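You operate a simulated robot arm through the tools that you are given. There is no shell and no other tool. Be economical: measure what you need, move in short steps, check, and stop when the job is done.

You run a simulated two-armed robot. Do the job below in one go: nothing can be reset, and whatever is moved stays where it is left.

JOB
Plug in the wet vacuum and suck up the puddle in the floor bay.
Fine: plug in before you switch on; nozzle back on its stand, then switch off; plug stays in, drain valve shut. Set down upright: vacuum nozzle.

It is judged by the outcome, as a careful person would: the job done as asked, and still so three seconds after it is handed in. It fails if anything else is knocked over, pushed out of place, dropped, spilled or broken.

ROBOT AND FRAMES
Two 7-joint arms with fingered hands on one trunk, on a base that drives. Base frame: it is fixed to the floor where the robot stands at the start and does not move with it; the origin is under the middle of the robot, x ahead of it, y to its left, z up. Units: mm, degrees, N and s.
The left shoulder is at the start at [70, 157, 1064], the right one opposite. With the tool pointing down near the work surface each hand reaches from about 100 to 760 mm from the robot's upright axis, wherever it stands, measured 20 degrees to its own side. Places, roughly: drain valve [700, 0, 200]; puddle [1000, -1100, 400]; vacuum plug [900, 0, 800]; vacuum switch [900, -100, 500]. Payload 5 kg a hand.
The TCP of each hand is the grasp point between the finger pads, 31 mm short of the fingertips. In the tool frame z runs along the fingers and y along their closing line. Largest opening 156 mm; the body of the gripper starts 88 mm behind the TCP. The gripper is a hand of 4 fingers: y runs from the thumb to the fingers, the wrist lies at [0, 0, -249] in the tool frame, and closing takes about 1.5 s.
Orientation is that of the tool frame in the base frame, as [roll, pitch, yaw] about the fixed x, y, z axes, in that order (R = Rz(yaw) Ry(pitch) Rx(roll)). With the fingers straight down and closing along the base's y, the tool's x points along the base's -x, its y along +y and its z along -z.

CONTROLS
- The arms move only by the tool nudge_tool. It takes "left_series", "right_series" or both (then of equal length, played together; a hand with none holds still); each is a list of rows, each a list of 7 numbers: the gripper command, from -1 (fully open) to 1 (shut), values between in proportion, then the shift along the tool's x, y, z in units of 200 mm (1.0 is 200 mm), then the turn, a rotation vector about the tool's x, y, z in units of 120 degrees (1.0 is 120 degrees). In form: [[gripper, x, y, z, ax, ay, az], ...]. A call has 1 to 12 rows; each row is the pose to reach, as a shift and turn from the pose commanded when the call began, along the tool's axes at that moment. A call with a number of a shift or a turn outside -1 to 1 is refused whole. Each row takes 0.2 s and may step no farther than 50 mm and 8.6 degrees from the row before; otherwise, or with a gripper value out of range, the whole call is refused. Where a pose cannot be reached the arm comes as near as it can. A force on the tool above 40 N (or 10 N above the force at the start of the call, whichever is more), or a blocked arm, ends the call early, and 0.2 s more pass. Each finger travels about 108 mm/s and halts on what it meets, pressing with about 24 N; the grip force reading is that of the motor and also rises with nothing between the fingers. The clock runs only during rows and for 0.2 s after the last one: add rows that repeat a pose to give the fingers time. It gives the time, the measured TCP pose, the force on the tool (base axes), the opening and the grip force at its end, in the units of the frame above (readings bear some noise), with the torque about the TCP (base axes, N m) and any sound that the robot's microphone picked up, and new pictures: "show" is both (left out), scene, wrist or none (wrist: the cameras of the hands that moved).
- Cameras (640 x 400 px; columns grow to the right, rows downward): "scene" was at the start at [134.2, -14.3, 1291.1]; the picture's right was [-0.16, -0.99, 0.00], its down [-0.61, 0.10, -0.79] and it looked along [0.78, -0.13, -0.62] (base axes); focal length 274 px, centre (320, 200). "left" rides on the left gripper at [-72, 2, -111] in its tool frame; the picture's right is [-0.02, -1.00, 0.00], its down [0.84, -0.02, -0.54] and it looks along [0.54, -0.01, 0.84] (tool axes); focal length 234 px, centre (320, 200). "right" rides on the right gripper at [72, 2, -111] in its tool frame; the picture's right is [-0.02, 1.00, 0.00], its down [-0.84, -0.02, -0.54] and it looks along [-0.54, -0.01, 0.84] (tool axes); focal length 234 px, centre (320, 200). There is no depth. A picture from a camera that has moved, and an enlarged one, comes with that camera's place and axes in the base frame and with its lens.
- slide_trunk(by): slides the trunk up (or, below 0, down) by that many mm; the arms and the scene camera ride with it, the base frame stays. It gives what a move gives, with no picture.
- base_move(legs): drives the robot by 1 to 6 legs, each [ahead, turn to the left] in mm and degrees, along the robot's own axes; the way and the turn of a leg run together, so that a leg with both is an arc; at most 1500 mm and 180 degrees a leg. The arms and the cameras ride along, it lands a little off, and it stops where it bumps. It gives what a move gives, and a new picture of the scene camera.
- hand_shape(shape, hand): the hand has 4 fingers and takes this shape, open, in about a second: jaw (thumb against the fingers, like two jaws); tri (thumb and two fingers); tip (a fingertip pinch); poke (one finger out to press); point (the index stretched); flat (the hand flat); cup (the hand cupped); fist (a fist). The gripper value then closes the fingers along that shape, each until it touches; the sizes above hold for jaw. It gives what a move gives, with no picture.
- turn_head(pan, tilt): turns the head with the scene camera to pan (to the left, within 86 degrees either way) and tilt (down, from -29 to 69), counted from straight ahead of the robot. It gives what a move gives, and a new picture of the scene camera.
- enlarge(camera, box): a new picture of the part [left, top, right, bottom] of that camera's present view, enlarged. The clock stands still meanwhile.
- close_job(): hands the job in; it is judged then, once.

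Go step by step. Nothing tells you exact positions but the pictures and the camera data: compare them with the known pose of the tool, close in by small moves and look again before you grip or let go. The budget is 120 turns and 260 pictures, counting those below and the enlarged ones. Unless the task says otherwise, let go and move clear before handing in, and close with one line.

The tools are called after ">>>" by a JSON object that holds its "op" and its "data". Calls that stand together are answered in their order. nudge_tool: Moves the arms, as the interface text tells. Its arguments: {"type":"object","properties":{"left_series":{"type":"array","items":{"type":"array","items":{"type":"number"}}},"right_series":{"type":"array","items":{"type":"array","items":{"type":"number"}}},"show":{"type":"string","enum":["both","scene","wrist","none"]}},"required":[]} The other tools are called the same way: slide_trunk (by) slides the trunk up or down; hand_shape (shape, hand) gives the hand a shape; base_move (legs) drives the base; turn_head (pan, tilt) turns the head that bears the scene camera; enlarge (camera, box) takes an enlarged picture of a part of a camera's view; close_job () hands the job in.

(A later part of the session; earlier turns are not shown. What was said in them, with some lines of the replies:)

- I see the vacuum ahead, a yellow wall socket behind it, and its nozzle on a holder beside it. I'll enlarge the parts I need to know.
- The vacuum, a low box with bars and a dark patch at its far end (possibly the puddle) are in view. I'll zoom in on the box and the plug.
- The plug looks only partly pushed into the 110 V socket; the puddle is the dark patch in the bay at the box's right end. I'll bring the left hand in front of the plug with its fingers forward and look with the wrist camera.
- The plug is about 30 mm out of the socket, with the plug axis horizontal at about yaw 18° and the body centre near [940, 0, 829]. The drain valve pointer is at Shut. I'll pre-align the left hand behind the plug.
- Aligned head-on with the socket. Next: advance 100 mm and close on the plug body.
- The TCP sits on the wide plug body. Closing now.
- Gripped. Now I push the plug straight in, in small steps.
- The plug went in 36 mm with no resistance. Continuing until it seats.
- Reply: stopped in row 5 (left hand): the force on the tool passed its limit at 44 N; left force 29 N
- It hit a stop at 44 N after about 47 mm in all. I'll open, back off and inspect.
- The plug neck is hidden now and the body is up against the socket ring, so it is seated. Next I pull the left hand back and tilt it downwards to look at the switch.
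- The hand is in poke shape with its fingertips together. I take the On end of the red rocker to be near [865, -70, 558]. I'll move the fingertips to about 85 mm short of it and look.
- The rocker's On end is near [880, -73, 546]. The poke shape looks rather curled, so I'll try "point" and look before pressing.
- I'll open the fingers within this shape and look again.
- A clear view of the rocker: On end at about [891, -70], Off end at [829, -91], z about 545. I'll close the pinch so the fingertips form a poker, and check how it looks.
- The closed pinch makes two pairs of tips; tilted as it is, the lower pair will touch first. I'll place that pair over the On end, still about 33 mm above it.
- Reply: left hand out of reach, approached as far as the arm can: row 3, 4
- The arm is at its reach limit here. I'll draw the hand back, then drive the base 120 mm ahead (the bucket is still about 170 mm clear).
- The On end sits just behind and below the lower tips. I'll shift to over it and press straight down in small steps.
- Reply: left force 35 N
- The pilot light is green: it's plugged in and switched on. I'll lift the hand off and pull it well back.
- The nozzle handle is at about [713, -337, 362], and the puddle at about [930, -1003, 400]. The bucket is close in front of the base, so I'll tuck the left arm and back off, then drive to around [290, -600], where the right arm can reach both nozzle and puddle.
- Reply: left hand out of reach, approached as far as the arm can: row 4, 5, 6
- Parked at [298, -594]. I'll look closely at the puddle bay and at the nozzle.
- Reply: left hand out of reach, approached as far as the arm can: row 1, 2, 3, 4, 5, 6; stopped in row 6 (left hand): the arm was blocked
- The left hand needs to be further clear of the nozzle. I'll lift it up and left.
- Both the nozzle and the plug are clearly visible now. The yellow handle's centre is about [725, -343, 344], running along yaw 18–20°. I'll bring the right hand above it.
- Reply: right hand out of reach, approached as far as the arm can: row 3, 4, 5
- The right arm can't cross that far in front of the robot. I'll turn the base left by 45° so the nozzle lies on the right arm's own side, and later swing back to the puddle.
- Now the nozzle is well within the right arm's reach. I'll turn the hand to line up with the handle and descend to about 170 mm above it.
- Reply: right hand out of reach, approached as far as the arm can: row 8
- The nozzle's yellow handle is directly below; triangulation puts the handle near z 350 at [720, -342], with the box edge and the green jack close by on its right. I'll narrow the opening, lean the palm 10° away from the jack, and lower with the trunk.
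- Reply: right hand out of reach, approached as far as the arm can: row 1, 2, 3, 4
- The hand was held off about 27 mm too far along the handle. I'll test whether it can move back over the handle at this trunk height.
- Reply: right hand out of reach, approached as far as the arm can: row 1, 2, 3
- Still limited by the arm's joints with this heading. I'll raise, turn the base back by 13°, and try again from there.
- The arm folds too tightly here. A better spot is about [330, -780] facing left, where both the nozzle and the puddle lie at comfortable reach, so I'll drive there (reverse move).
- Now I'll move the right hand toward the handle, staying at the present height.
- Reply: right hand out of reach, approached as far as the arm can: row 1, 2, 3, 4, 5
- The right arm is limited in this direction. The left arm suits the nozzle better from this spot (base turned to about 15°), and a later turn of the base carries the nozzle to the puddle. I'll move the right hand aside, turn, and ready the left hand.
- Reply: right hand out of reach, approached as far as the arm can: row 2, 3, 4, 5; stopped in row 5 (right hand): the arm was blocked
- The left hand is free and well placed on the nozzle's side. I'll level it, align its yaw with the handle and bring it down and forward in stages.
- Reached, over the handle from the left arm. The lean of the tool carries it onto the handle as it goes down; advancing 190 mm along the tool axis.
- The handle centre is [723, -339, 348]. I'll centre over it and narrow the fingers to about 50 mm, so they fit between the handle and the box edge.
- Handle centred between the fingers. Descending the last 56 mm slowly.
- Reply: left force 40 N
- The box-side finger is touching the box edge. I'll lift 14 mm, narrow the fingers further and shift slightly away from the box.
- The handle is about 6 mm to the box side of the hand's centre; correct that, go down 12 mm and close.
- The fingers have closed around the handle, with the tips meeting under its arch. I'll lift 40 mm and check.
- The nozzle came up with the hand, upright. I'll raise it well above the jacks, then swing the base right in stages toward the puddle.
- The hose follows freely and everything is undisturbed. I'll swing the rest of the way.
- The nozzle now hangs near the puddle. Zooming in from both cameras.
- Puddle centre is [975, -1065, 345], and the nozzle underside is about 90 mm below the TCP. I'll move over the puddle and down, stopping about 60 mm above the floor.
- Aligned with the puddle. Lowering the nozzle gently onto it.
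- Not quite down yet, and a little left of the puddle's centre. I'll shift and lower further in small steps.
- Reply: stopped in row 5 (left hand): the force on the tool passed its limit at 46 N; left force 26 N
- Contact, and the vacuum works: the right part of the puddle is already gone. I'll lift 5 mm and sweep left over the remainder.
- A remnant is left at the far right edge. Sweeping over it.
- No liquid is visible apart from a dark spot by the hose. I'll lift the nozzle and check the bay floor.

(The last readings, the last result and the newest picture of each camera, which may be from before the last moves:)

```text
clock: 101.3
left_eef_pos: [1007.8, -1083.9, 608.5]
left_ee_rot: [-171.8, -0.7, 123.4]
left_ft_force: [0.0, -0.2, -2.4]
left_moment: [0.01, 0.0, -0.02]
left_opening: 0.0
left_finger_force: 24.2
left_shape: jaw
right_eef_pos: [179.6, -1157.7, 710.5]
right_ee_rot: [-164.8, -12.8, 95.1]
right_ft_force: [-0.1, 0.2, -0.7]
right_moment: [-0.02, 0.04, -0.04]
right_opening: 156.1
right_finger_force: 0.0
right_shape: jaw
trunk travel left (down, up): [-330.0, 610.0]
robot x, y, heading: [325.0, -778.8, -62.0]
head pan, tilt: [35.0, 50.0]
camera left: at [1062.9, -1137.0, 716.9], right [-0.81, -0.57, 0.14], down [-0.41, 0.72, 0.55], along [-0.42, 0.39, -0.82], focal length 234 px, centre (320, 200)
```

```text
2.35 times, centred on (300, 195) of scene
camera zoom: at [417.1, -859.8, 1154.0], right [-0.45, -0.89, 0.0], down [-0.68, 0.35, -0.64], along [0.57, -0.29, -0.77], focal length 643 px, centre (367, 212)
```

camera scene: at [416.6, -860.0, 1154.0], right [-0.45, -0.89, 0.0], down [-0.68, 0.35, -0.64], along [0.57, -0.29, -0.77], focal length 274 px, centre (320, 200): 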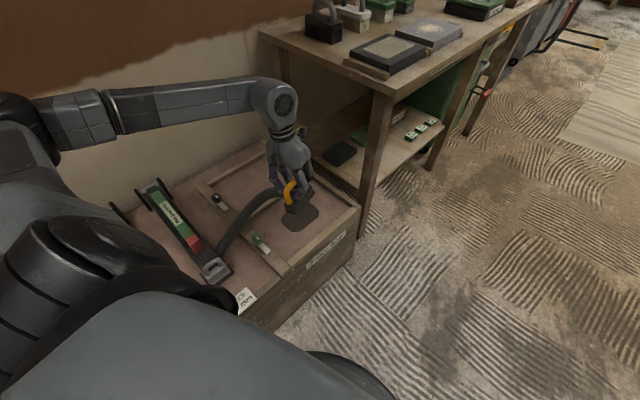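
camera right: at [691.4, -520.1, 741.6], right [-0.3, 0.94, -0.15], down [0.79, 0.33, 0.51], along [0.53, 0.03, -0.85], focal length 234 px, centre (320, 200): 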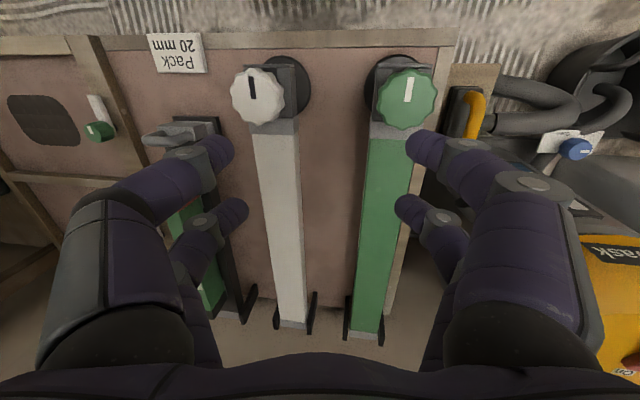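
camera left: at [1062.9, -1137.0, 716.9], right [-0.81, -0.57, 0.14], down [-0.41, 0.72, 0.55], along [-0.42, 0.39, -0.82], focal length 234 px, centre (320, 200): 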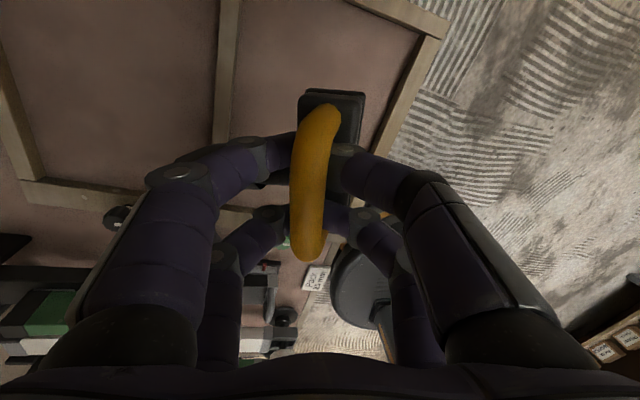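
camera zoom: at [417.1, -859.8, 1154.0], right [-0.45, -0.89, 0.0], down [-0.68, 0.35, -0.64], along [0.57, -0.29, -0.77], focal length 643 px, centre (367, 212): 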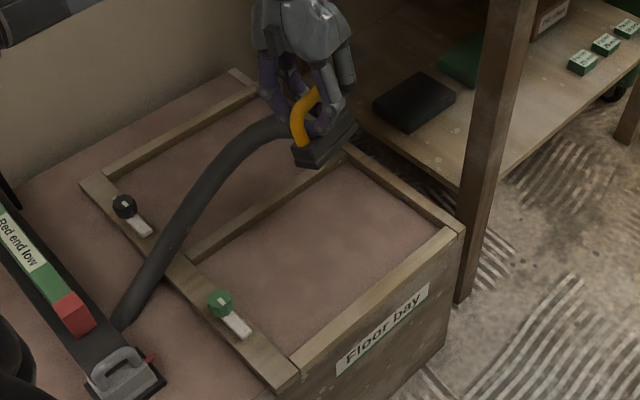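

The bay is dry. Now I retrace: pull the nozzle back to the carrying pose and swing the base back to heading 14.5°.

>>> {"op": "nudge_tool", "data": {"left_series": [[1, 0.12, -0.07, 0.01, 0, 0, 0], [1, 0.24, -0.14, 0.03, 0, 0, 0], [1, 0.36, -0.21, 0.04, 0, 0, 0], [1, 0.48, -0.28, 0.05, 0, 0, 0], [1, 0.48, -0.28, 0.05, 0, 0, 0]], "show": "none"}}

>>> {"op": "base_move", "data": {"legs": [[0, 26]]}}

>>> {"op": "base_move", "data": {"legs": [[0, 26]]}}

>>> {"op": "base_move", "data": {"legs": [[0, 24.5]]}}

>>> {"op": "turn_head", "data": {"pan": 15, "tilt": 50}}

```text
clock: 102.5
left_eef_pos: [908.5, -1037.2, 606.8]
left_ee_rot: [-171.8, -0.8, 123.4]
left_ft_force: [-0.9, 0.3, -2.4]
left_moment: [0.0, 0.0, 0.01]
left_opening: 0.0
left_finger_force: 23.9
left_shape: jaw
right_eef_pos: [178.7, -1158.7, 710.0]
right_ee_rot: [-164.8, -12.8, 95.1]
right_ft_force: [-0.3, 0.3, 0.6]
right_moment: [0.01, 0.01, -0.01]
right_opening: 155.7
right_finger_force: 0.0
right_shape: jaw
trunk travel left (down, up): [-330.0, 610.0]
robot x, y, heading: [325.1, -781.8, -61.7]
head pan, tilt: [35.0, 50.0]
```

```text
clock: 104.3
left_eef_pos: [961.9, -747.8, 607.6]
left_ee_rot: [-171.8, -0.9, 150.1]
left_ft_force: [-0.5, -0.6, -1.8]
left_moment: [-0.01, -0.02, -0.02]
left_opening: 0.0
left_finger_force: 24.7
left_shape: jaw
right_eef_pos: [364.0, -1182.9, 710.7]
right_ee_rot: [-164.9, -12.8, 121.8]
right_ft_force: [-0.2, 0.7, 0.5]
right_moment: [-0.01, -0.01, -0.02]
right_opening: 156.2
right_finger_force: 0.1
right_shape: jaw
trunk travel left (down, up): [-330.0, 610.0]
robot x, y, heading: [322.2, -781.5, -35.2]
head pan, tilt: [35.0, 50.0]
camera scene: at [442.4, -809.5, 1154.0], right [0.0, -1.0, 0.0], down [-0.77, 0.0, -0.64], along [0.64, 0.0, -0.77], focal length 274 px, centre (320, 200)
```

scene: 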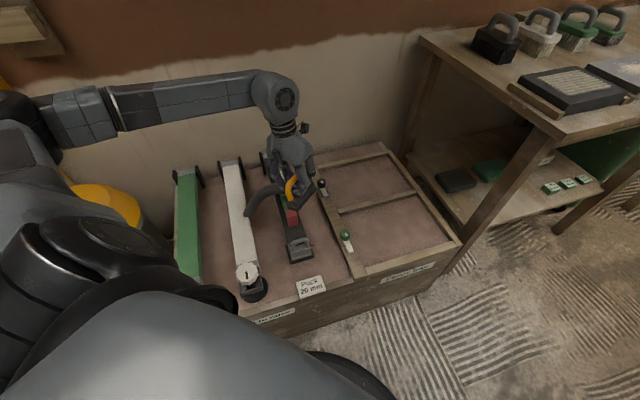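

```text
clock: 106.0
left_eef_pos: [879.2, -465.7, 607.5]
left_ee_rot: [-171.7, -0.7, 176.8]
left_ft_force: [-0.1, 0.5, -3.1]
left_moment: [0.0, -0.01, -0.01]
left_opening: 0.1
left_finger_force: 23.9
left_shape: jaw
right_eef_pos: [540.3, -1123.1, 711.1]
right_ee_rot: [-164.8, -12.7, 148.4]
right_ft_force: [0.3, 0.6, 0.2]
right_moment: [0.0, 0.02, -0.01]
right_opening: 156.2
right_finger_force: 0.1
right_shape: jaw
trunk travel left (down, up): [-330.0, 610.0]
robot x, y, heading: [325.6, -782.1, -8.3]
head pan, tilt: [35.0, 50.0]
camera scene: at [442.8, -753.3, 1154.0], right [0.45, -0.9, 0.0], down [-0.69, -0.34, -0.64], along [0.58, 0.29, -0.77], focal length 274 px, centre (320, 200)
```

scene: 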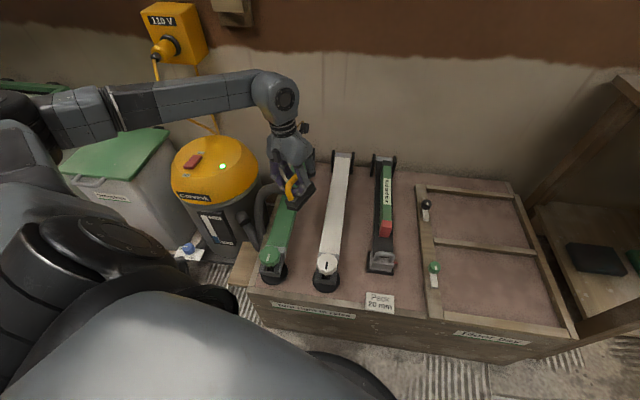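

```text
clock: 107.6
left_eef_pos: [709.4, -270.8, 607.1]
left_ee_rot: [-171.8, -0.8, -159.7]
left_ft_force: [0.4, 0.9, -0.8]
left_moment: [-0.01, 0.02, -0.01]
left_opening: 0.0
left_finger_force: 23.6
left_shape: jaw
right_eef_pos: [659.5, -1007.3, 711.1]
right_ee_rot: [-164.8, -12.8, 171.9]
right_ft_force: [-0.1, 0.2, 1.0]
right_moment: [0.01, 0.01, 0.0]
right_opening: 156.2
right_finger_force: 0.0
right_shape: jaw
trunk travel left (down, up): [-330.0, 610.0]
robot x, y, heading: [323.7, -782.0, 14.7]
head pan, tilt: [35.0, 50.0]
camera scene: at [422.0, -708.3, 1154.0], right [0.77, -0.64, 0.0], down [-0.49, -0.59, -0.64], along [0.41, 0.49, -0.77], focal length 274 px, centre (320, 200)
```

scene: 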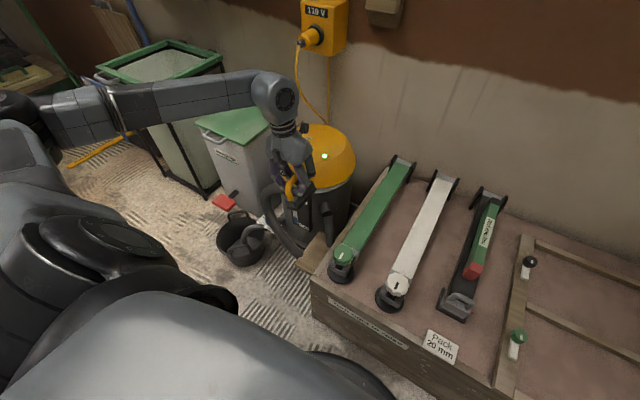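

```text
clock: 108.5
left_eef_pos: [707.6, -270.0, 606.2]
left_ee_rot: [-171.8, -0.8, -159.7]
left_ft_force: [0.3, -0.3, -1.6]
left_moment: [0.01, 0.03, -0.01]
left_opening: 0.1
left_finger_force: 24.1
left_shape: jaw
right_eef_pos: [659.6, -1008.7, 711.4]
right_ee_rot: [-164.8, -12.7, 171.9]
right_ft_force: [1.0, -0.3, -0.3]
right_moment: [0.01, 0.0, -0.01]
right_opening: 156.1
right_finger_force: 0.1
right_shape: jaw
trunk travel left (down, up): [-330.0, 610.0]
robot x, y, heading: [321.9, -781.0, 15.2]
head pan, tilt: [15.0, 50.0]
camera scene: at [439.3, -729.0, 1154.0], right [0.5, -0.87, 0.0], down [-0.66, -0.38, -0.64], along [0.56, 0.32, -0.77], focal length 274 px, centre (320, 200)
```

scene: 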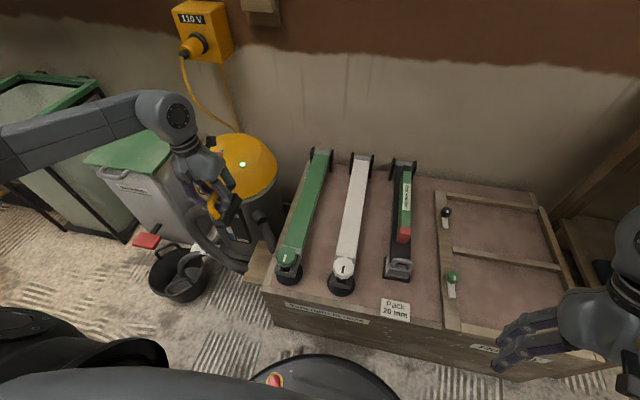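

The nozzle is back over its stand, and everything along the way is in place. Lowering to about 40 mm above the stand.

>>> {"op": "nudge_tool", "data": {"left_series": [[1, 0.006, -0.028, 0.17, 0, 0, 0], [1, 0.012, -0.055, 0.33, 0, 0, 0], [1, 0.018, -0.083, 0.5, 0, 0, 0], [1, 0.024, -0.11, 0.67, 0, 0, 0], [1, 0.03, -0.14, 0.83, 0, 0, 0], [1, 0.037, -0.166, 0.99, 0, 0, 0], [1, 0.037, -0.166, 0.99, 0, 0, 0]], "show": "wrist"}}

>>> {"op": "enlarge", "data": {"camera": "scene", "box": [200, 170, 320, 290]}}

```text
clock: 110.1
left_eef_pos: [720.4, -330.8, 416.0]
left_ee_rot: [-171.9, -0.9, -159.7]
left_ft_force: [0.4, 0.0, -2.3]
left_moment: [0.0, -0.02, -0.02]
left_opening: 0.1
left_finger_force: 24.0
left_shape: jaw
right_eef_pos: [659.2, -1009.6, 710.7]
right_ee_rot: [-164.8, -12.8, 171.9]
right_ft_force: [0.6, -0.7, 0.2]
right_moment: [0.0, 0.02, -0.01]
right_opening: 155.8
right_finger_force: 0.0
right_shape: jaw
trunk travel left (down, up): [-330.0, 610.0]
robot x, y, heading: [326.1, -779.0, 15.2]
head pan, tilt: [15.0, 50.0]
camera left: at [782.5, -289.8, 524.2], right [0.37, -0.92, 0.14], down [-0.8, -0.23, 0.55], along [-0.48, -0.32, -0.82], focal length 234 px, centre (320, 200)
```

left: 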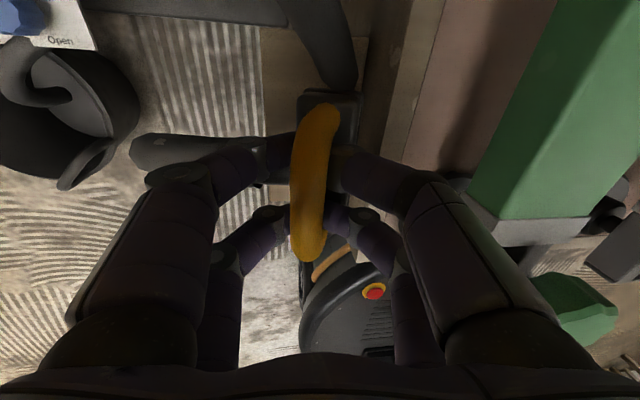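

```text
3.33 times, centred on (260, 230) of scene
camera zoom: at [439.2, -729.3, 1154.1], right [0.5, -0.87, 0.0], down [-0.66, -0.38, -0.64], along [0.56, 0.32, -0.77], focal length 912 px, centre (520, 100)
```

zoom: 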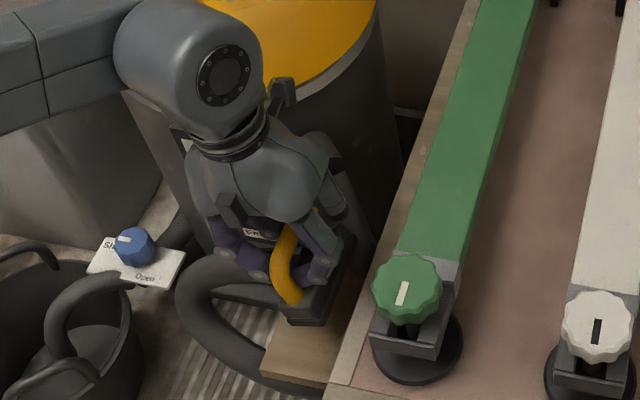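

The nozzle is parallel to the stand plate. Lowering the last 50 mm until it touches.

>>> {"op": "nudge_tool", "data": {"left_series": [[1, -0.005, 0, 0.07, 0, 0, 0], [1, -0.01, 0, 0.13, 0, 0, 0], [1, -0.015, 0, 0.17, 0, 0, 0], [1, -0.015, 0, 0.2, 0, 0, 0], [1, -0.015, 0, 0.225, 0, 0, 0], [1, -0.015, 0, 0.24, 0, 0, 0], [1, -0.015, 0, 0.24, 0, 0, 0]], "show": "wrist"}}

>>> {"op": "enlarge", "data": {"camera": "scene", "box": [200, 170, 320, 290]}}

```text
clock: 111.7
left_eef_pos: [725.0, -335.7, 367.9]
left_ee_rot: [-171.8, -0.8, -159.7]
left_ft_force: [-0.2, -0.3, -2.0]
left_moment: [0.0, -0.01, 0.01]
left_opening: 0.1
left_finger_force: 24.2
left_shape: jaw
right_eef_pos: [658.4, -1008.7, 711.4]
right_ee_rot: [-164.8, -12.8, 171.9]
right_ft_force: [-0.7, 0.5, 0.1]
right_moment: [-0.01, -0.02, 0.01]
right_opening: 155.9
right_finger_force: 0.1
right_shape: jaw
trunk travel left (down, up): [-330.0, 610.0]
robot x, y, heading: [326.5, -778.2, 14.8]
head pan, tilt: [15.0, 50.0]
camera left: at [788.2, -294.7, 477.4], right [0.37, -0.92, 0.14], down [-0.8, -0.23, 0.55], along [-0.48, -0.32, -0.82], focal length 234 px, centre (320, 200)
```

left: 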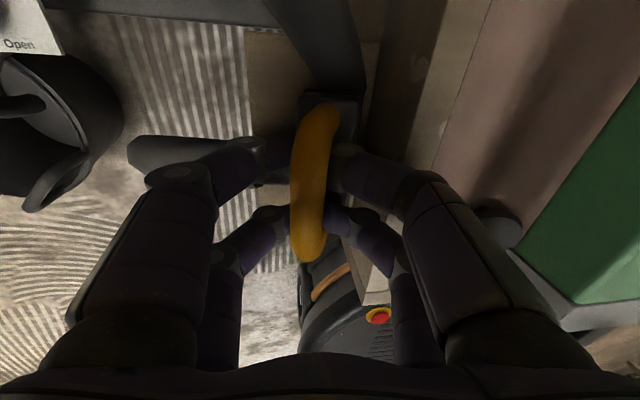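

```text
3.33 times, centred on (260, 230) of scene
camera zoom: at [439.3, -729.2, 1154.0], right [0.5, -0.87, 0.0], down [-0.66, -0.38, -0.64], along [0.56, 0.32, -0.77], focal length 912 px, centre (520, 100)
```

zoom: 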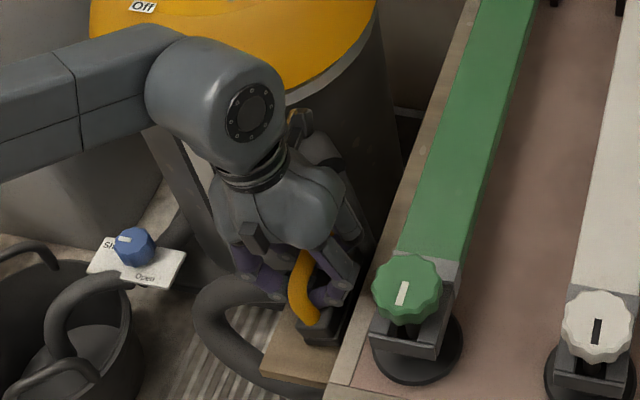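

>>> {"op": "enlarge", "data": {"camera": "scene", "box": [235, 215, 295, 275]}}

```text
6.67 times, centred on (265, 245) of scene
camera zoom: at [439.3, -729.2, 1154.0], right [0.5, -0.87, 0.0], down [-0.66, -0.38, -0.64], along [0.56, 0.32, -0.77], focal length 1823 px, centre (687, -100)
```

zoom: 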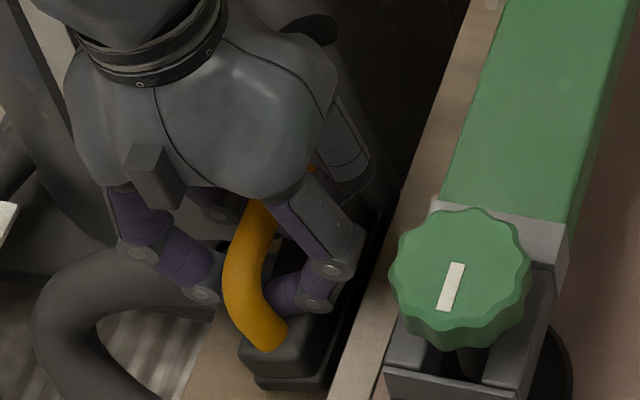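

The nozzle sits some 8–10 mm closer to the box than it did originally; I'll shift it back and lower to contact.

>>> {"op": "nudge_tool", "data": {"left_series": [[1, 0, 0.025, 0, 0, 0, 0], [1, 0, 0.045, 0.01, 0, 0, 0], [1, 0, 0.045, 0.03, 0, 0, 0], [1, 0, 0.045, 0.045, 0, 0, 0], [1, 0, 0.045, 0.06, 0, 0, 0], [1, 0, 0.045, 0.06, 0, 0, 0]], "show": "wrist"}}

>>> {"op": "enlarge", "data": {"camera": "scene", "box": [235, 215, 295, 275]}}

```text
clock: 112.7
left_eef_pos: [724.0, -329.7, 364.5]
left_ee_rot: [-171.7, -0.4, -159.5]
left_ft_force: [-9.1, -1.8, 24.4]
left_moment: [0.1, -0.14, 0.01]
left_opening: 0.9
left_finger_force: 23.9
left_shape: jaw
right_eef_pos: [657.4, -1009.3, 709.8]
right_ee_rot: [-164.9, -12.8, 172.2]
right_ft_force: [-0.7, 0.4, -0.2]
right_moment: [-0.04, 0.01, -0.01]
right_opening: 156.1
right_finger_force: 0.1
right_shape: jaw
trunk travel left (down, up): [-330.0, 610.0]
robot x, y, heading: [325.4, -780.2, 15.1]
head pan, tilt: [15.0, 50.0]
stopped in row 5 (left hand): the force on the tool passed its limit at 46 N (the readings are from after the stop); the commanded pose is now the measured one
camera left: at [786.5, -286.5, 474.2], right [0.37, -0.92, 0.14], down [-0.8, -0.24, 0.55], along [-0.47, -0.32, -0.82], focal length 234 px, centre (320, 200)
```

left: 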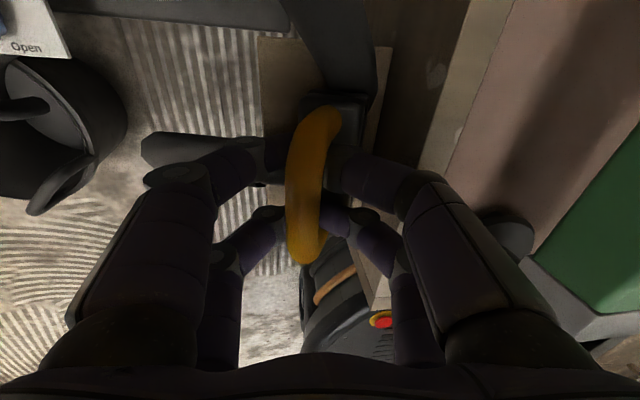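

```text
6.67 times, centred on (265, 245) of scene
camera zoom: at [437.6, -730.2, 1154.4], right [0.5, -0.87, 0.0], down [-0.66, -0.38, -0.64], along [0.56, 0.32, -0.77], focal length 1823 px, centre (687, -100)
```

zoom: 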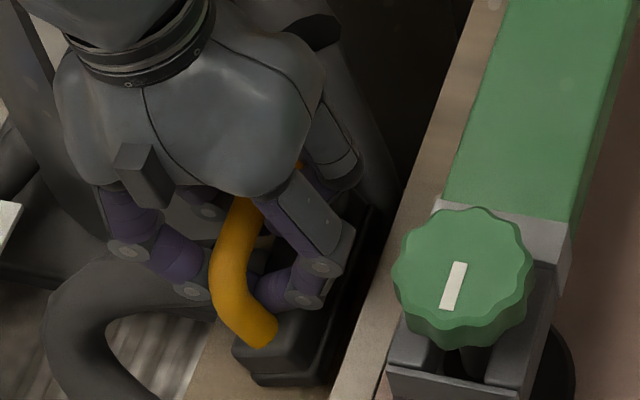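

The nozzle rests on the stand plate. I'll ease the pressure, open the fingers just enough and rise along the tool axis.

>>> {"op": "nudge_tool", "data": {"left_series": [[1, 0, 0, -0.012, 0, 0, 0], [0.7, 0, 0, -0.012, 0, 0, 0], [0.4, 0, 0, -0.012, 0, 0, 0], [0.4, 0, 0, -0.012, 0, 0, 0], [0.4, 0, 0, -0.012, 0, 0, 0]], "show": "wrist"}}

>>> {"op": "enlarge", "data": {"camera": "scene", "box": [235, 215, 295, 275]}}

```text
clock: 113.9
left_eef_pos: [724.1, -327.9, 363.1]
left_ee_rot: [-171.9, -0.6, -159.5]
left_ft_force: [-0.6, 0.3, 0.8]
left_moment: [-0.02, 0.01, -0.03]
left_opening: 46.5
left_finger_force: 0.0
left_shape: jaw
right_eef_pos: [658.4, -1008.8, 710.4]
right_ee_rot: [-164.8, -12.8, 172.0]
right_ft_force: [0.3, -0.4, 0.4]
right_moment: [0.0, 0.03, 0.04]
right_opening: 156.1
right_finger_force: 0.1
right_shape: jaw
trunk travel left (down, up): [-330.0, 610.0]
robot x, y, heading: [325.7, -780.2, 15.1]
head pan, tilt: [15.0, 50.0]
camera left: at [786.2, -285.8, 472.7], right [0.37, -0.92, 0.14], down [-0.8, -0.24, 0.55], along [-0.47, -0.32, -0.82], focal length 234 px, centre (320, 200)
```

left: 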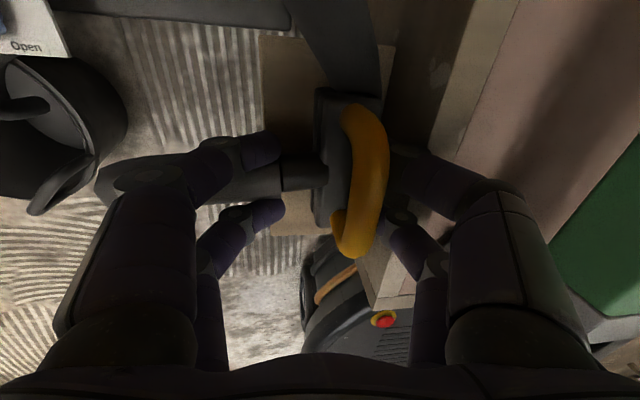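

```text
6.67 times, centred on (265, 245) of scene
camera zoom: at [439.0, -729.2, 1154.0], right [0.5, -0.87, 0.0], down [-0.66, -0.38, -0.64], along [0.56, 0.32, -0.77], focal length 1823 px, centre (687, -100)
```

zoom: 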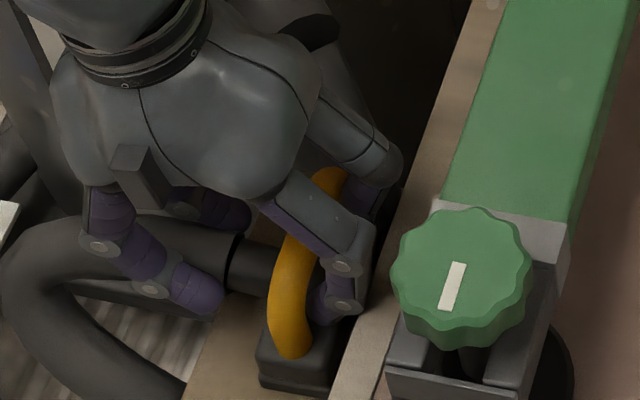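

The nozzle stands upright on the plate, slightly toward the box side, and the fingers are free. Rising straight up.

>>> {"op": "nudge_tool", "data": {"left_series": [[0.4, 0, -0.01, -0.06, 0, 0, 0], [0.4, 0, -0.02, -0.14, 0, 0, 0], [0.4, 0, -0.03, -0.24, 0, 0, 0], [0.4, 0, -0.05, -0.4, 0, 0, 0], [0.4, 0, -0.05, -0.6, 0, 0, 0], [0.4, 0, -0.05, -0.8, 0, 0, 0], [0.4, 0, -0.05, -1.0, 0, 0, 0]], "show": "wrist"}}

>>> {"op": "enlarge", "data": {"camera": "scene", "box": [200, 180, 310, 290]}}

```text
clock: 115.5
left_eef_pos: [719.2, -313.8, 563.4]
left_ee_rot: [-171.7, -0.6, -159.6]
left_ft_force: [-0.2, 0.1, -0.5]
left_moment: [-0.01, 0.01, 0.0]
left_opening: 46.7
left_finger_force: 0.0
left_shape: jaw
right_eef_pos: [659.2, -1008.3, 710.2]
right_ee_rot: [-164.9, -12.8, 172.1]
right_ft_force: [-0.6, 0.0, 0.5]
right_moment: [0.06, 0.02, -0.02]
right_opening: 156.1
right_finger_force: 0.1
right_shape: jaw
trunk travel left (down, up): [-330.0, 610.0]
robot x, y, heading: [326.7, -781.7, 14.8]
head pan, tilt: [15.0, 50.0]
camera left: at [782.1, -271.6, 672.8], right [0.37, -0.92, 0.14], down [-0.8, -0.24, 0.55], along [-0.47, -0.32, -0.82], focal length 234 px, centre (320, 200)
```

left: 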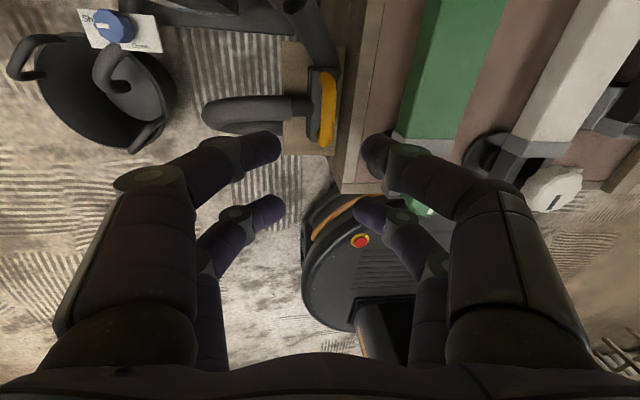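

```text
3.64 times, centred on (255, 235) of scene
camera zoom: at [438.6, -729.8, 1154.1], right [0.5, -0.87, 0.0], down [-0.66, -0.38, -0.64], along [0.56, 0.32, -0.77], focal length 994 px, centre (556, 73)
```

zoom: 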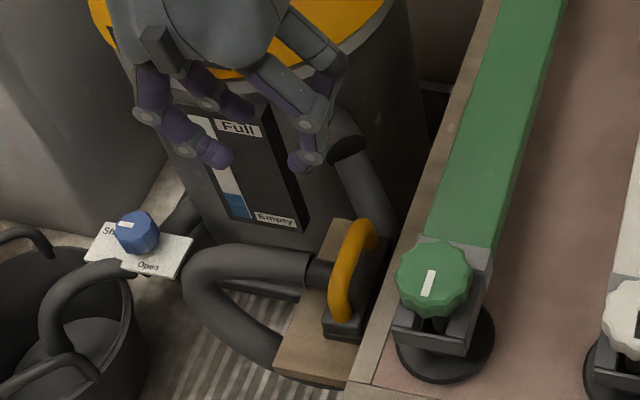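

The nozzle stands upright on its stand and the gauge has risen. Now to the switch: I'll raise and draw in the left hand, then retrace the drive to the start spot in reverse.

>>> {"op": "nudge_tool", "data": {"left_series": [[0.4, 0.1, 0, -0.18, 0, 0, 0], [0.4, 0.2, 0, -0.36, 0, 0, 0], [0.4, 0.3, 0, -0.54, 0, 0, 0], [0.4, 0.4, 0, -0.72, 0, 0, 0], [0.4, 0.5, 0, -0.9, 0, 0, 0], [0.4, 0.5, 0, -1.0, 0, 0, 0]], "show": "none"}}

>>> {"op": "slide_trunk", "data": {"by": 60}}

>>> {"op": "base_move", "data": {"legs": [[0, -82], [-845, 0], [0, 67]]}}

>>> {"op": "turn_head", "data": {"pan": -5, "tilt": 45}}

```text
clock: 116.9
left_eef_pos: [619.5, -317.1, 760.8]
left_ee_rot: [-171.8, -0.7, -159.7]
left_ft_force: [0.5, -0.5, 0.8]
left_moment: [0.0, -0.03, -0.02]
left_opening: 46.7
left_finger_force: 0.1
left_shape: jaw
right_eef_pos: [659.3, -1009.8, 710.7]
right_ee_rot: [-164.8, -12.8, 172.0]
right_ft_force: [-0.1, 0.5, 0.6]
right_moment: [-0.04, -0.01, -0.03]
right_opening: 156.0
right_finger_force: 0.0
right_shape: jaw
trunk travel left (down, up): [-330.0, 610.0]
robot x, y, heading: [327.2, -779.0, 14.9]
head pan, tilt: [15.0, 50.0]
```

```text
clock: 117.9
left_eef_pos: [619.5, -315.3, 821.0]
left_ee_rot: [-171.7, -0.5, -159.5]
left_ft_force: [0.4, 0.4, 0.0]
left_moment: [0.0, 0.02, 0.01]
left_opening: 47.0
left_finger_force: 0.1
left_shape: jaw
right_eef_pos: [658.4, -1009.0, 770.6]
right_ee_rot: [-164.8, -12.8, 172.0]
right_ft_force: [0.2, 0.1, -0.4]
right_moment: [0.01, -0.02, 0.02]
right_opening: 156.1
right_finger_force: 0.1
right_shape: jaw
trunk travel left (down, up): [-390.0, 550.0]
robot x, y, heading: [322.7, -782.5, 14.9]
head pan, tilt: [15.0, 50.0]
```

```text
clock: 128.7
left_eef_pos: [364.8, 370.9, 820.1]
left_ee_rot: [-171.8, -0.6, -173.0]
left_ft_force: [0.3, -0.4, 0.0]
left_moment: [0.01, 0.04, -0.02]
left_opening: 47.1
left_finger_force: 0.1
left_shape: jaw
right_eef_pos: [240.2, -312.1, 771.0]
right_ee_rot: [-164.8, -12.8, 158.4]
right_ft_force: [0.0, 0.0, 0.0]
right_moment: [-0.02, -0.01, 0.01]
right_opening: 155.9
right_finger_force: 0.1
right_shape: jaw
trunk travel left (down, up): [-390.0, 550.0]
robot x, y, heading: [-31.9, -10.3, 1.5]
head pan, tilt: [15.0, 50.0]
camera scene: at [92.1, 11.1, 1214.1], right [0.28, -0.96, 0.0], down [-0.73, -0.22, -0.64], along [0.62, 0.18, -0.77], focal length 274 px, centre (320, 200)
```

scene: 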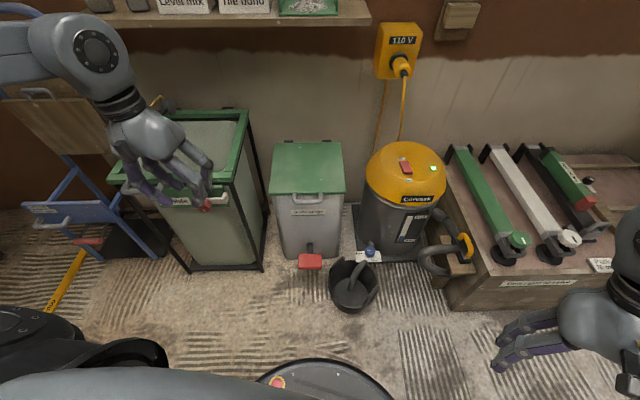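

```text
clock: 129.6
left_eef_pos: [364.7, 371.2, 820.1]
left_ee_rot: [-171.8, -0.6, -173.1]
left_ft_force: [-0.8, 0.3, 0.4]
left_moment: [-0.03, -0.02, 0.01]
left_opening: 46.6
left_finger_force: 0.0
left_shape: jaw
right_eef_pos: [240.1, -311.8, 771.3]
right_ee_rot: [-164.8, -12.8, 158.3]
right_ft_force: [-0.4, 0.5, -0.3]
right_moment: [0.04, -0.05, 0.04]
right_opening: 155.9
right_finger_force: 0.1
right_shape: jaw
trunk travel left (down, up): [-390.0, 550.0]
robot x, y, heading: [-30.6, -9.6, 1.4]
head pan, tilt: [-5.0, 45.0]
camera scene: at [99.4, -15.8, 1221.0], right [-0.06, -1.0, 0.0], down [-0.71, 0.04, -0.71], along [0.71, -0.04, -0.71], focal length 274 px, centre (320, 200)
```

scene: 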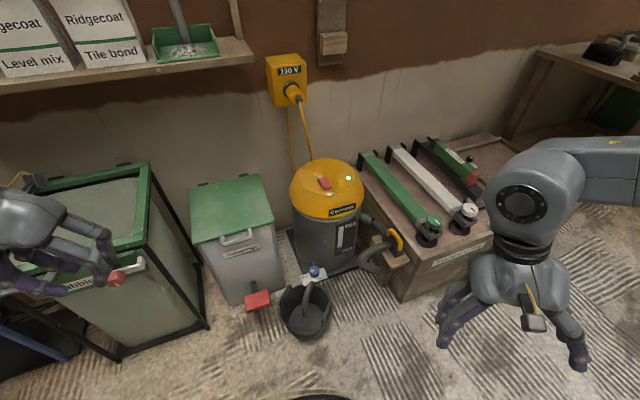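

Back near the start, with nothing disturbed. I'll bring the left hand in toward the middle and set it to the same tilted pinch pose used for the On press.

>>> {"op": "nudge_tool", "data": {"left_series": [[0.4, 0, -0.2, 0, 0, 0, 0], [0.4, 0, -0.4, 0, 0, 0, 0], [0.4, 0, -0.6, 0, 0, 0, 0], [0.4, 0, -0.8, 0, 0, 0, 0], [0.4, 0, -1.0, 0, 0, 0, 0]], "show": "none"}}

>>> {"op": "nudge_tool", "data": {"left_series": [[0.4, -0.15, -0.18, 0, -0.011, -0.041, -0.015], [0.4, -0.3, -0.36, 0, -0.023, -0.082, -0.03], [0.4, -0.45, -0.54, 0, -0.034, -0.124, -0.045], [0.4, -0.6, -0.72, 0, -0.045, -0.165, -0.06], [0.4, -0.75, -0.9, 0, -0.057, -0.206, -0.075], [0.4, -0.9, -1.0, 0, -0.068, -0.247, -0.09]], "show": "none"}}

>>> {"op": "hand_shape", "data": {"shape": "tip", "hand": "left"}}

>>> {"op": "base_move", "data": {"legs": [[130, -1.5]]}}

```text
clock: 130.8
left_eef_pos: [391.5, 170.9, 850.2]
left_ee_rot: [-172.0, -0.5, -173.0]
left_ft_force: [1.2, -0.9, -0.2]
left_moment: [0.04, 0.03, 0.0]
left_opening: 47.0
left_finger_force: 0.0
left_shape: jaw
right_eef_pos: [240.8, -314.2, 770.1]
right_ee_rot: [-164.8, -12.9, 158.3]
right_ft_force: [0.3, -0.3, 0.3]
right_moment: [-0.02, 0.02, 0.01]
right_opening: 155.9
right_finger_force: 0.1
right_shape: jaw
trunk travel left (down, up): [-390.0, 550.0]
robot x, y, heading: [-28.9, -10.9, 1.2]
head pan, tilt: [-5.0, 45.0]
```

```text
clock: 132.2
left_eef_pos: [591.5, -0.8, 876.5]
left_ee_rot: [-176.9, 28.0, -159.1]
left_ft_force: [0.6, 0.7, 0.5]
left_moment: [0.01, 0.0, 0.0]
left_opening: 46.8
left_finger_force: 0.0
left_shape: jaw
right_eef_pos: [241.6, -312.7, 770.6]
right_ee_rot: [-164.8, -12.9, 158.4]
right_ft_force: [-0.5, -0.5, -0.5]
right_moment: [0.02, 0.02, -0.01]
right_opening: 156.0
right_finger_force: 0.1
right_shape: jaw
trunk travel left (down, up): [-390.0, 550.0]
robot x, y, heading: [-30.9, -11.2, 1.3]
head pan, tilt: [-5.0, 45.0]
```

```text
clock: 133.1
left_eef_pos: [590.2, -0.7, 876.4]
left_ee_rot: [-176.7, 27.9, -159.2]
left_ft_force: [-0.8, -0.1, 0.6]
left_moment: [0.01, 0.02, 0.0]
left_opening: 156.1
left_finger_force: 0.0
left_shape: tip
right_eef_pos: [240.2, -313.5, 770.4]
right_ee_rot: [-164.8, -12.8, 158.5]
right_ft_force: [-0.3, -0.3, 0.2]
right_moment: [-0.01, -0.02, 0.0]
right_opening: 156.0
right_finger_force: 0.0
right_shape: jaw
trunk travel left (down, up): [-390.0, 550.0]
robot x, y, heading: [-30.3, -12.8, 1.5]
head pan, tilt: [-5.0, 45.0]
```

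```text
clock: 134.4
left_eef_pos: [724.0, -15.6, 876.0]
left_ee_rot: [-176.8, 27.8, -160.7]
left_ft_force: [0.2, 0.5, 0.2]
left_moment: [-0.06, 0.04, 0.0]
left_opening: 155.9
left_finger_force: 0.2
left_shape: tip
right_eef_pos: [364.9, -318.5, 770.1]
right_ee_rot: [-164.8, -12.9, 156.9]
right_ft_force: [0.4, -0.3, 0.1]
right_moment: [-0.01, 0.0, 0.0]
right_opening: 156.0
right_finger_force: 0.0
right_shape: jaw
trunk travel left (down, up): [-390.0, 550.0]
robot x, y, heading: [101.9, -8.4, 0.1]
head pan, tilt: [-5.0, 45.0]
camera scene: at [233.0, -18.2, 1220.8], right [-0.09, -1.0, 0.0], down [-0.71, 0.06, -0.71], along [0.7, -0.06, -0.71], focal length 274 px, centre (320, 200)
```

scene: 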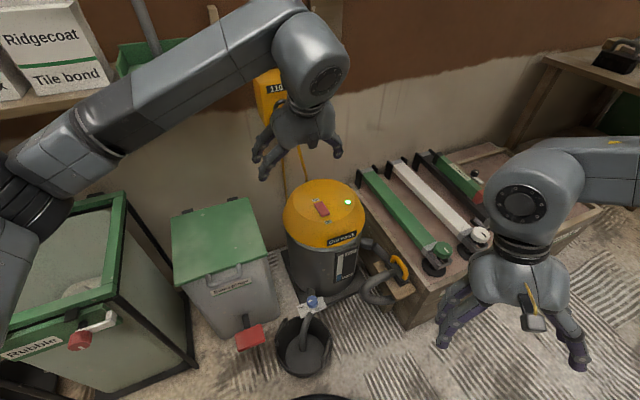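

Lowering the trunk 60 mm and moving the closed fingertips to a point above the Off end.

>>> {"op": "slide_trunk", "data": {"by": -60}}

>>> {"op": "nudge_tool", "data": {"left_series": [[1, 0, -0.09, 0.16, 0, 0, 0], [1, 0, -0.18, 0.33, 0, 0, 0], [1, 0, -0.26, 0.49, 0, 0, 0], [1, 0, -0.35, 0.66, 0, 0, 0], [1, 0, -0.44, 0.82, 0, 0, 0], [1, 0, -0.527, 0.96, 0, 0, 0], [1, 0, -0.527, 0.96, 0, 0, 0], [1, 0, -0.527, 0.96, 0, 0, 0]], "show": "wrist"}}

>>> {"op": "enlarge", "data": {"camera": "scene", "box": [270, 150, 390, 270]}}

```text
clock: 135.4
left_eef_pos: [722.2, -14.5, 816.1]
left_ee_rot: [-176.9, 28.0, -160.7]
left_ft_force: [-1.1, 0.0, 0.0]
left_moment: [-0.01, 0.01, 0.03]
left_opening: 155.9
left_finger_force: 0.0
left_shape: tip
right_eef_pos: [363.9, -318.3, 709.5]
right_ee_rot: [-164.9, -12.8, 157.0]
right_ft_force: [0.1, -0.4, 0.0]
right_moment: [-0.02, -0.04, 0.0]
right_opening: 155.8
right_finger_force: 0.0
right_shape: jaw
trunk travel left (down, up): [-330.0, 610.0]
robot x, y, heading: [101.5, -10.3, -0.1]
head pan, tilt: [-5.0, 45.0]
```

```text
clock: 137.2
left_eef_pos: [843.5, -95.4, 653.9]
left_ee_rot: [-176.8, 28.0, -160.7]
left_ft_force: [0.0, 0.4, -0.1]
left_moment: [0.0, -0.01, -0.01]
left_opening: 0.0
left_finger_force: 23.9
left_shape: tip
right_eef_pos: [363.8, -319.0, 711.8]
right_ee_rot: [-164.8, -12.8, 156.9]
right_ft_force: [-0.1, -0.5, 0.6]
right_moment: [-0.03, 0.01, 0.01]
right_opening: 156.2
right_finger_force: 0.0
right_shape: jaw
trunk travel left (down, up): [-330.0, 610.0]
robot x, y, heading: [102.5, -5.1, -0.3]
head pan, tilt: [-5.0, 45.0]
camera left: at [850.1, -83.9, 784.8], right [0.32, -0.94, 0.06], down [-0.94, -0.32, 0.09], along [-0.06, -0.09, -0.99], focal length 234 px, centre (320, 200)
```

left: 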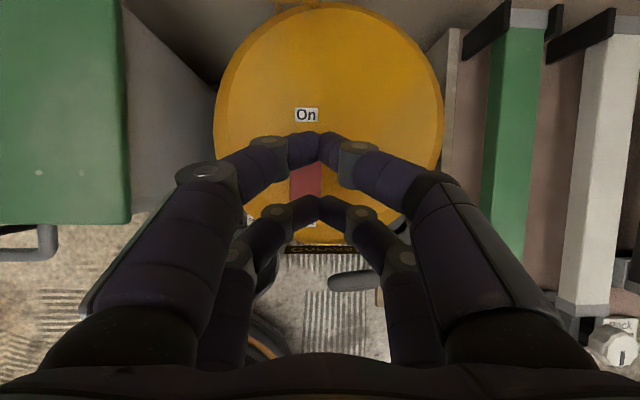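

```text
3.33 times, centred on (330, 210) of scene
camera zoom: at [231.5, -18.3, 1160.9], right [-0.09, -1.0, 0.0], down [-0.7, 0.06, -0.71], along [0.7, -0.06, -0.71], focal length 912 px, centre (287, 167)
```

zoom: 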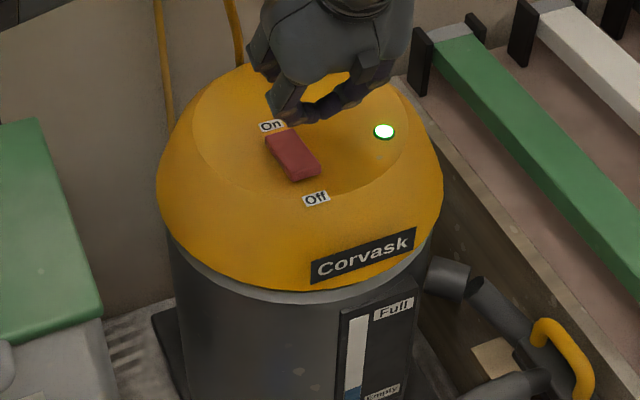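

I'll centre over the Off end and press straight down in small steps.

>>> {"op": "nudge_tool", "data": {"left_series": [[1, 0.051, 0.063, 0.167, 0, 0, 0], [1, 0.074, 0.065, 0.211, 0, 0, 0], [1, 0.098, 0.068, 0.255, 0, 0, 0], [1, 0.112, 0.069, 0.281, 0, 0, 0], [1, 0.121, 0.07, 0.299, 0, 0, 0], [1, 0.131, 0.071, 0.317, 0, 0, 0], [1, 0.14, 0.072, 0.334, 0, 0, 0]], "show": "wrist"}}

>>> {"op": "enlarge", "data": {"camera": "scene", "box": [270, 150, 390, 270]}}

```text
clock: 138.9
left_eef_pos: [847.0, -86.6, 588.6]
left_ee_rot: [-176.1, 28.4, -160.5]
left_ft_force: [-6.4, 1.6, 21.0]
left_moment: [0.0, 0.48, -0.06]
left_opening: 0.0
left_finger_force: 23.9
left_shape: tip
right_eef_pos: [363.1, -317.9, 710.8]
right_ee_rot: [-164.8, -12.6, 156.9]
right_ft_force: [-0.2, 0.0, -0.7]
right_moment: [-0.01, 0.02, -0.03]
right_opening: 156.0
right_finger_force: 0.1
right_shape: jaw
trunk travel left (down, up): [-330.0, 610.0]
robot x, y, heading: [98.0, -5.4, -0.2]
head pan, tilt: [-5.0, 45.0]
stopped in row 7 (left hand): the force on the tool passed its limit at 42 N (the readings are from after the stop); the commanded pose is now the measured one
camera left: at [854.1, -73.8, 720.2], right [0.32, -0.94, 0.07], down [-0.94, -0.32, 0.08], along [-0.05, -0.09, -0.99], focal length 234 px, centre (320, 200)
```

left: 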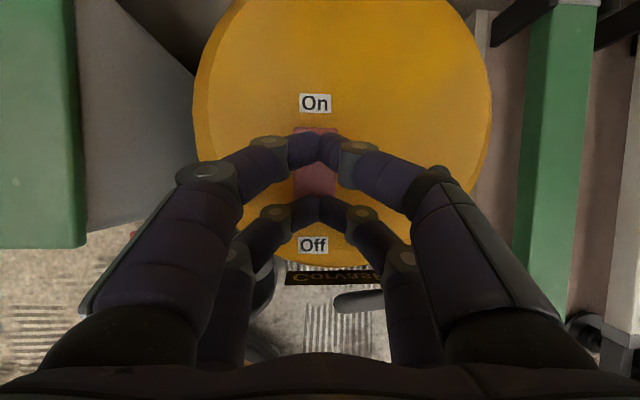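

```text
3.33 times, centred on (330, 210) of scene
camera zoom: at [229.3, -17.8, 1161.1], right [-0.09, -1.0, 0.0], down [-0.7, 0.06, -0.71], along [0.71, -0.06, -0.71], focal length 912 px, centre (287, 167)
```

zoom: 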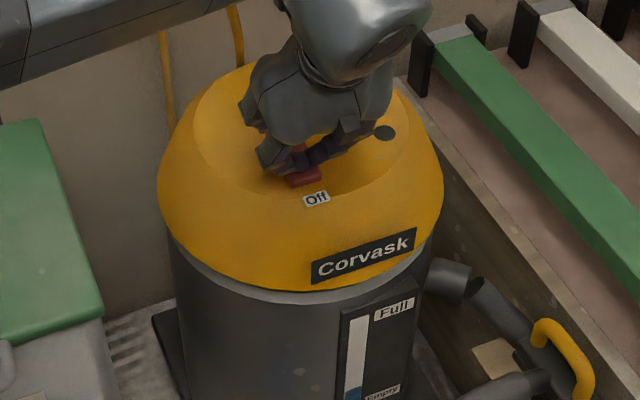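

The pilot light is out: it's switched off. I'll lift the hand clear, straight up and then back, and do a final check.

>>> {"op": "nudge_tool", "data": {"left_series": [[1, -0.06, 0, -0.11, 0, 0, 0], [1, -0.14, 0, -0.25, 0, 0, 0], [1, -0.2, 0, -0.42, 0, 0, 0], [1, -0.1, 0, -0.6, 0, 0, 0], [1, 0, 0, -0.8, 0, 0, 0], [1, 0.1, 0.1, -1.0, 0, 0, 0]], "show": "none"}}

>>> {"op": "base_move", "data": {"legs": [[-120, 0]]}}

>>> {"op": "enlarge", "data": {"camera": "scene", "box": [250, 40, 430, 180]}}

>>> {"op": "enlarge", "data": {"camera": "scene", "box": [260, 150, 480, 330]}}

```text
clock: 140.3
left_eef_pos: [732.7, -90.8, 748.0]
left_ee_rot: [-176.4, 28.2, -160.5]
left_ft_force: [-0.2, 0.3, 0.7]
left_moment: [-0.02, 0.01, -0.01]
left_opening: 0.0
left_finger_force: 23.9
left_shape: tip
right_eef_pos: [363.2, -317.6, 710.1]
right_ee_rot: [-164.8, -12.8, 156.9]
right_ft_force: [-0.2, -0.8, 0.1]
right_moment: [0.0, -0.04, -0.02]
right_opening: 155.9
right_finger_force: 0.0
right_shape: jaw
trunk travel left (down, up): [-330.0, 610.0]
robot x, y, heading: [101.8, -9.2, -0.1]
head pan, tilt: [-5.0, 45.0]
```

```text
clock: 141.6
left_eef_pos: [607.9, -92.7, 748.0]
left_ee_rot: [-176.4, 28.4, -160.5]
left_ft_force: [-0.1, 0.6, 0.6]
left_moment: [0.01, -0.04, 0.0]
left_opening: 0.0
left_finger_force: 24.2
left_shape: tip
right_eef_pos: [239.7, -317.9, 711.4]
right_ee_rot: [-165.0, -12.7, 156.9]
right_ft_force: [-0.1, -0.5, 0.5]
right_moment: [0.01, -0.05, 0.03]
right_opening: 155.9
right_finger_force: 0.0
right_shape: jaw
trunk travel left (down, up): [-330.0, 610.0]
robot x, y, heading: [-23.3, -10.8, -0.1]
head pan, tilt: [-5.0, 45.0]
camera scene: at [105.7, -17.7, 1161.2], right [-0.09, -1.0, 0.0], down [-0.7, 0.06, -0.71], along [0.71, -0.06, -0.71], focal length 274 px, centre (320, 200)
```

scene: 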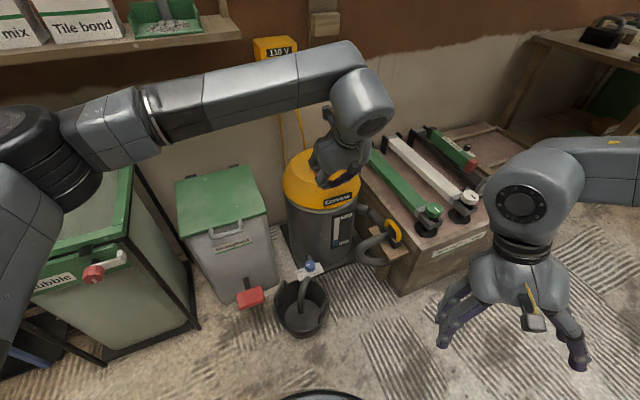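

```text
2.86 times, centred on (340, 110) of scene
camera zoom: at [105.7, -17.7, 1161.2], right [-0.09, -1.0, 0.0], down [-0.7, 0.06, -0.71], along [0.71, -0.06, -0.71], focal length 781 px, centre (263, 457)
```

zoom: 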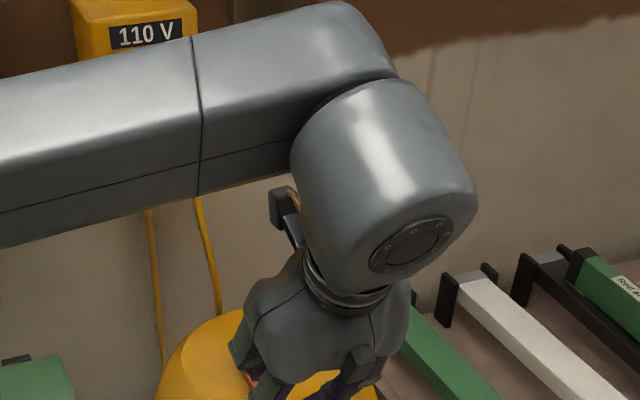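

```text
2.22 times, centred on (370, 240) of scene
camera zoom: at [105.7, -17.7, 1161.2], right [-0.09, -1.0, 0.0], down [-0.7, 0.06, -0.71], along [0.71, -0.06, -0.71], focal length 608 px, centre (209, 111)
```

zoom: 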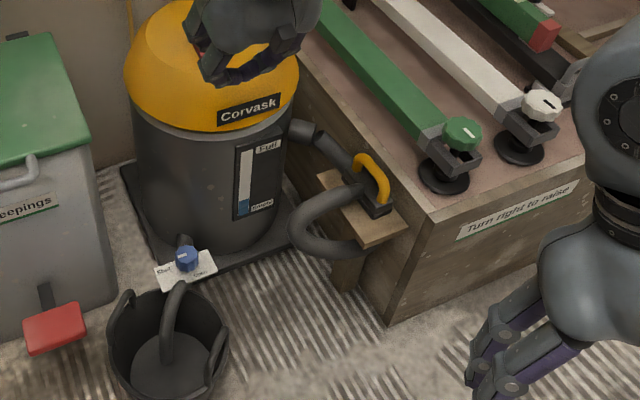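

The light is out, the nozzle is upright on its stand, the valve pointer is at Shut, and the bay was dry and the plug seated when last seen. Both hands are clear, so I'm handing in.

>>> {"op": "close_job", "data": {}}

```text
The job is handed in.
```

The wet vacuum is plugged in and the floor bay is dry; the nozzle went back upright on its stand before I switched off, the plug is still in, and the drain valve is shut. The nozzle sits about 15 mm nearer the box than it started.
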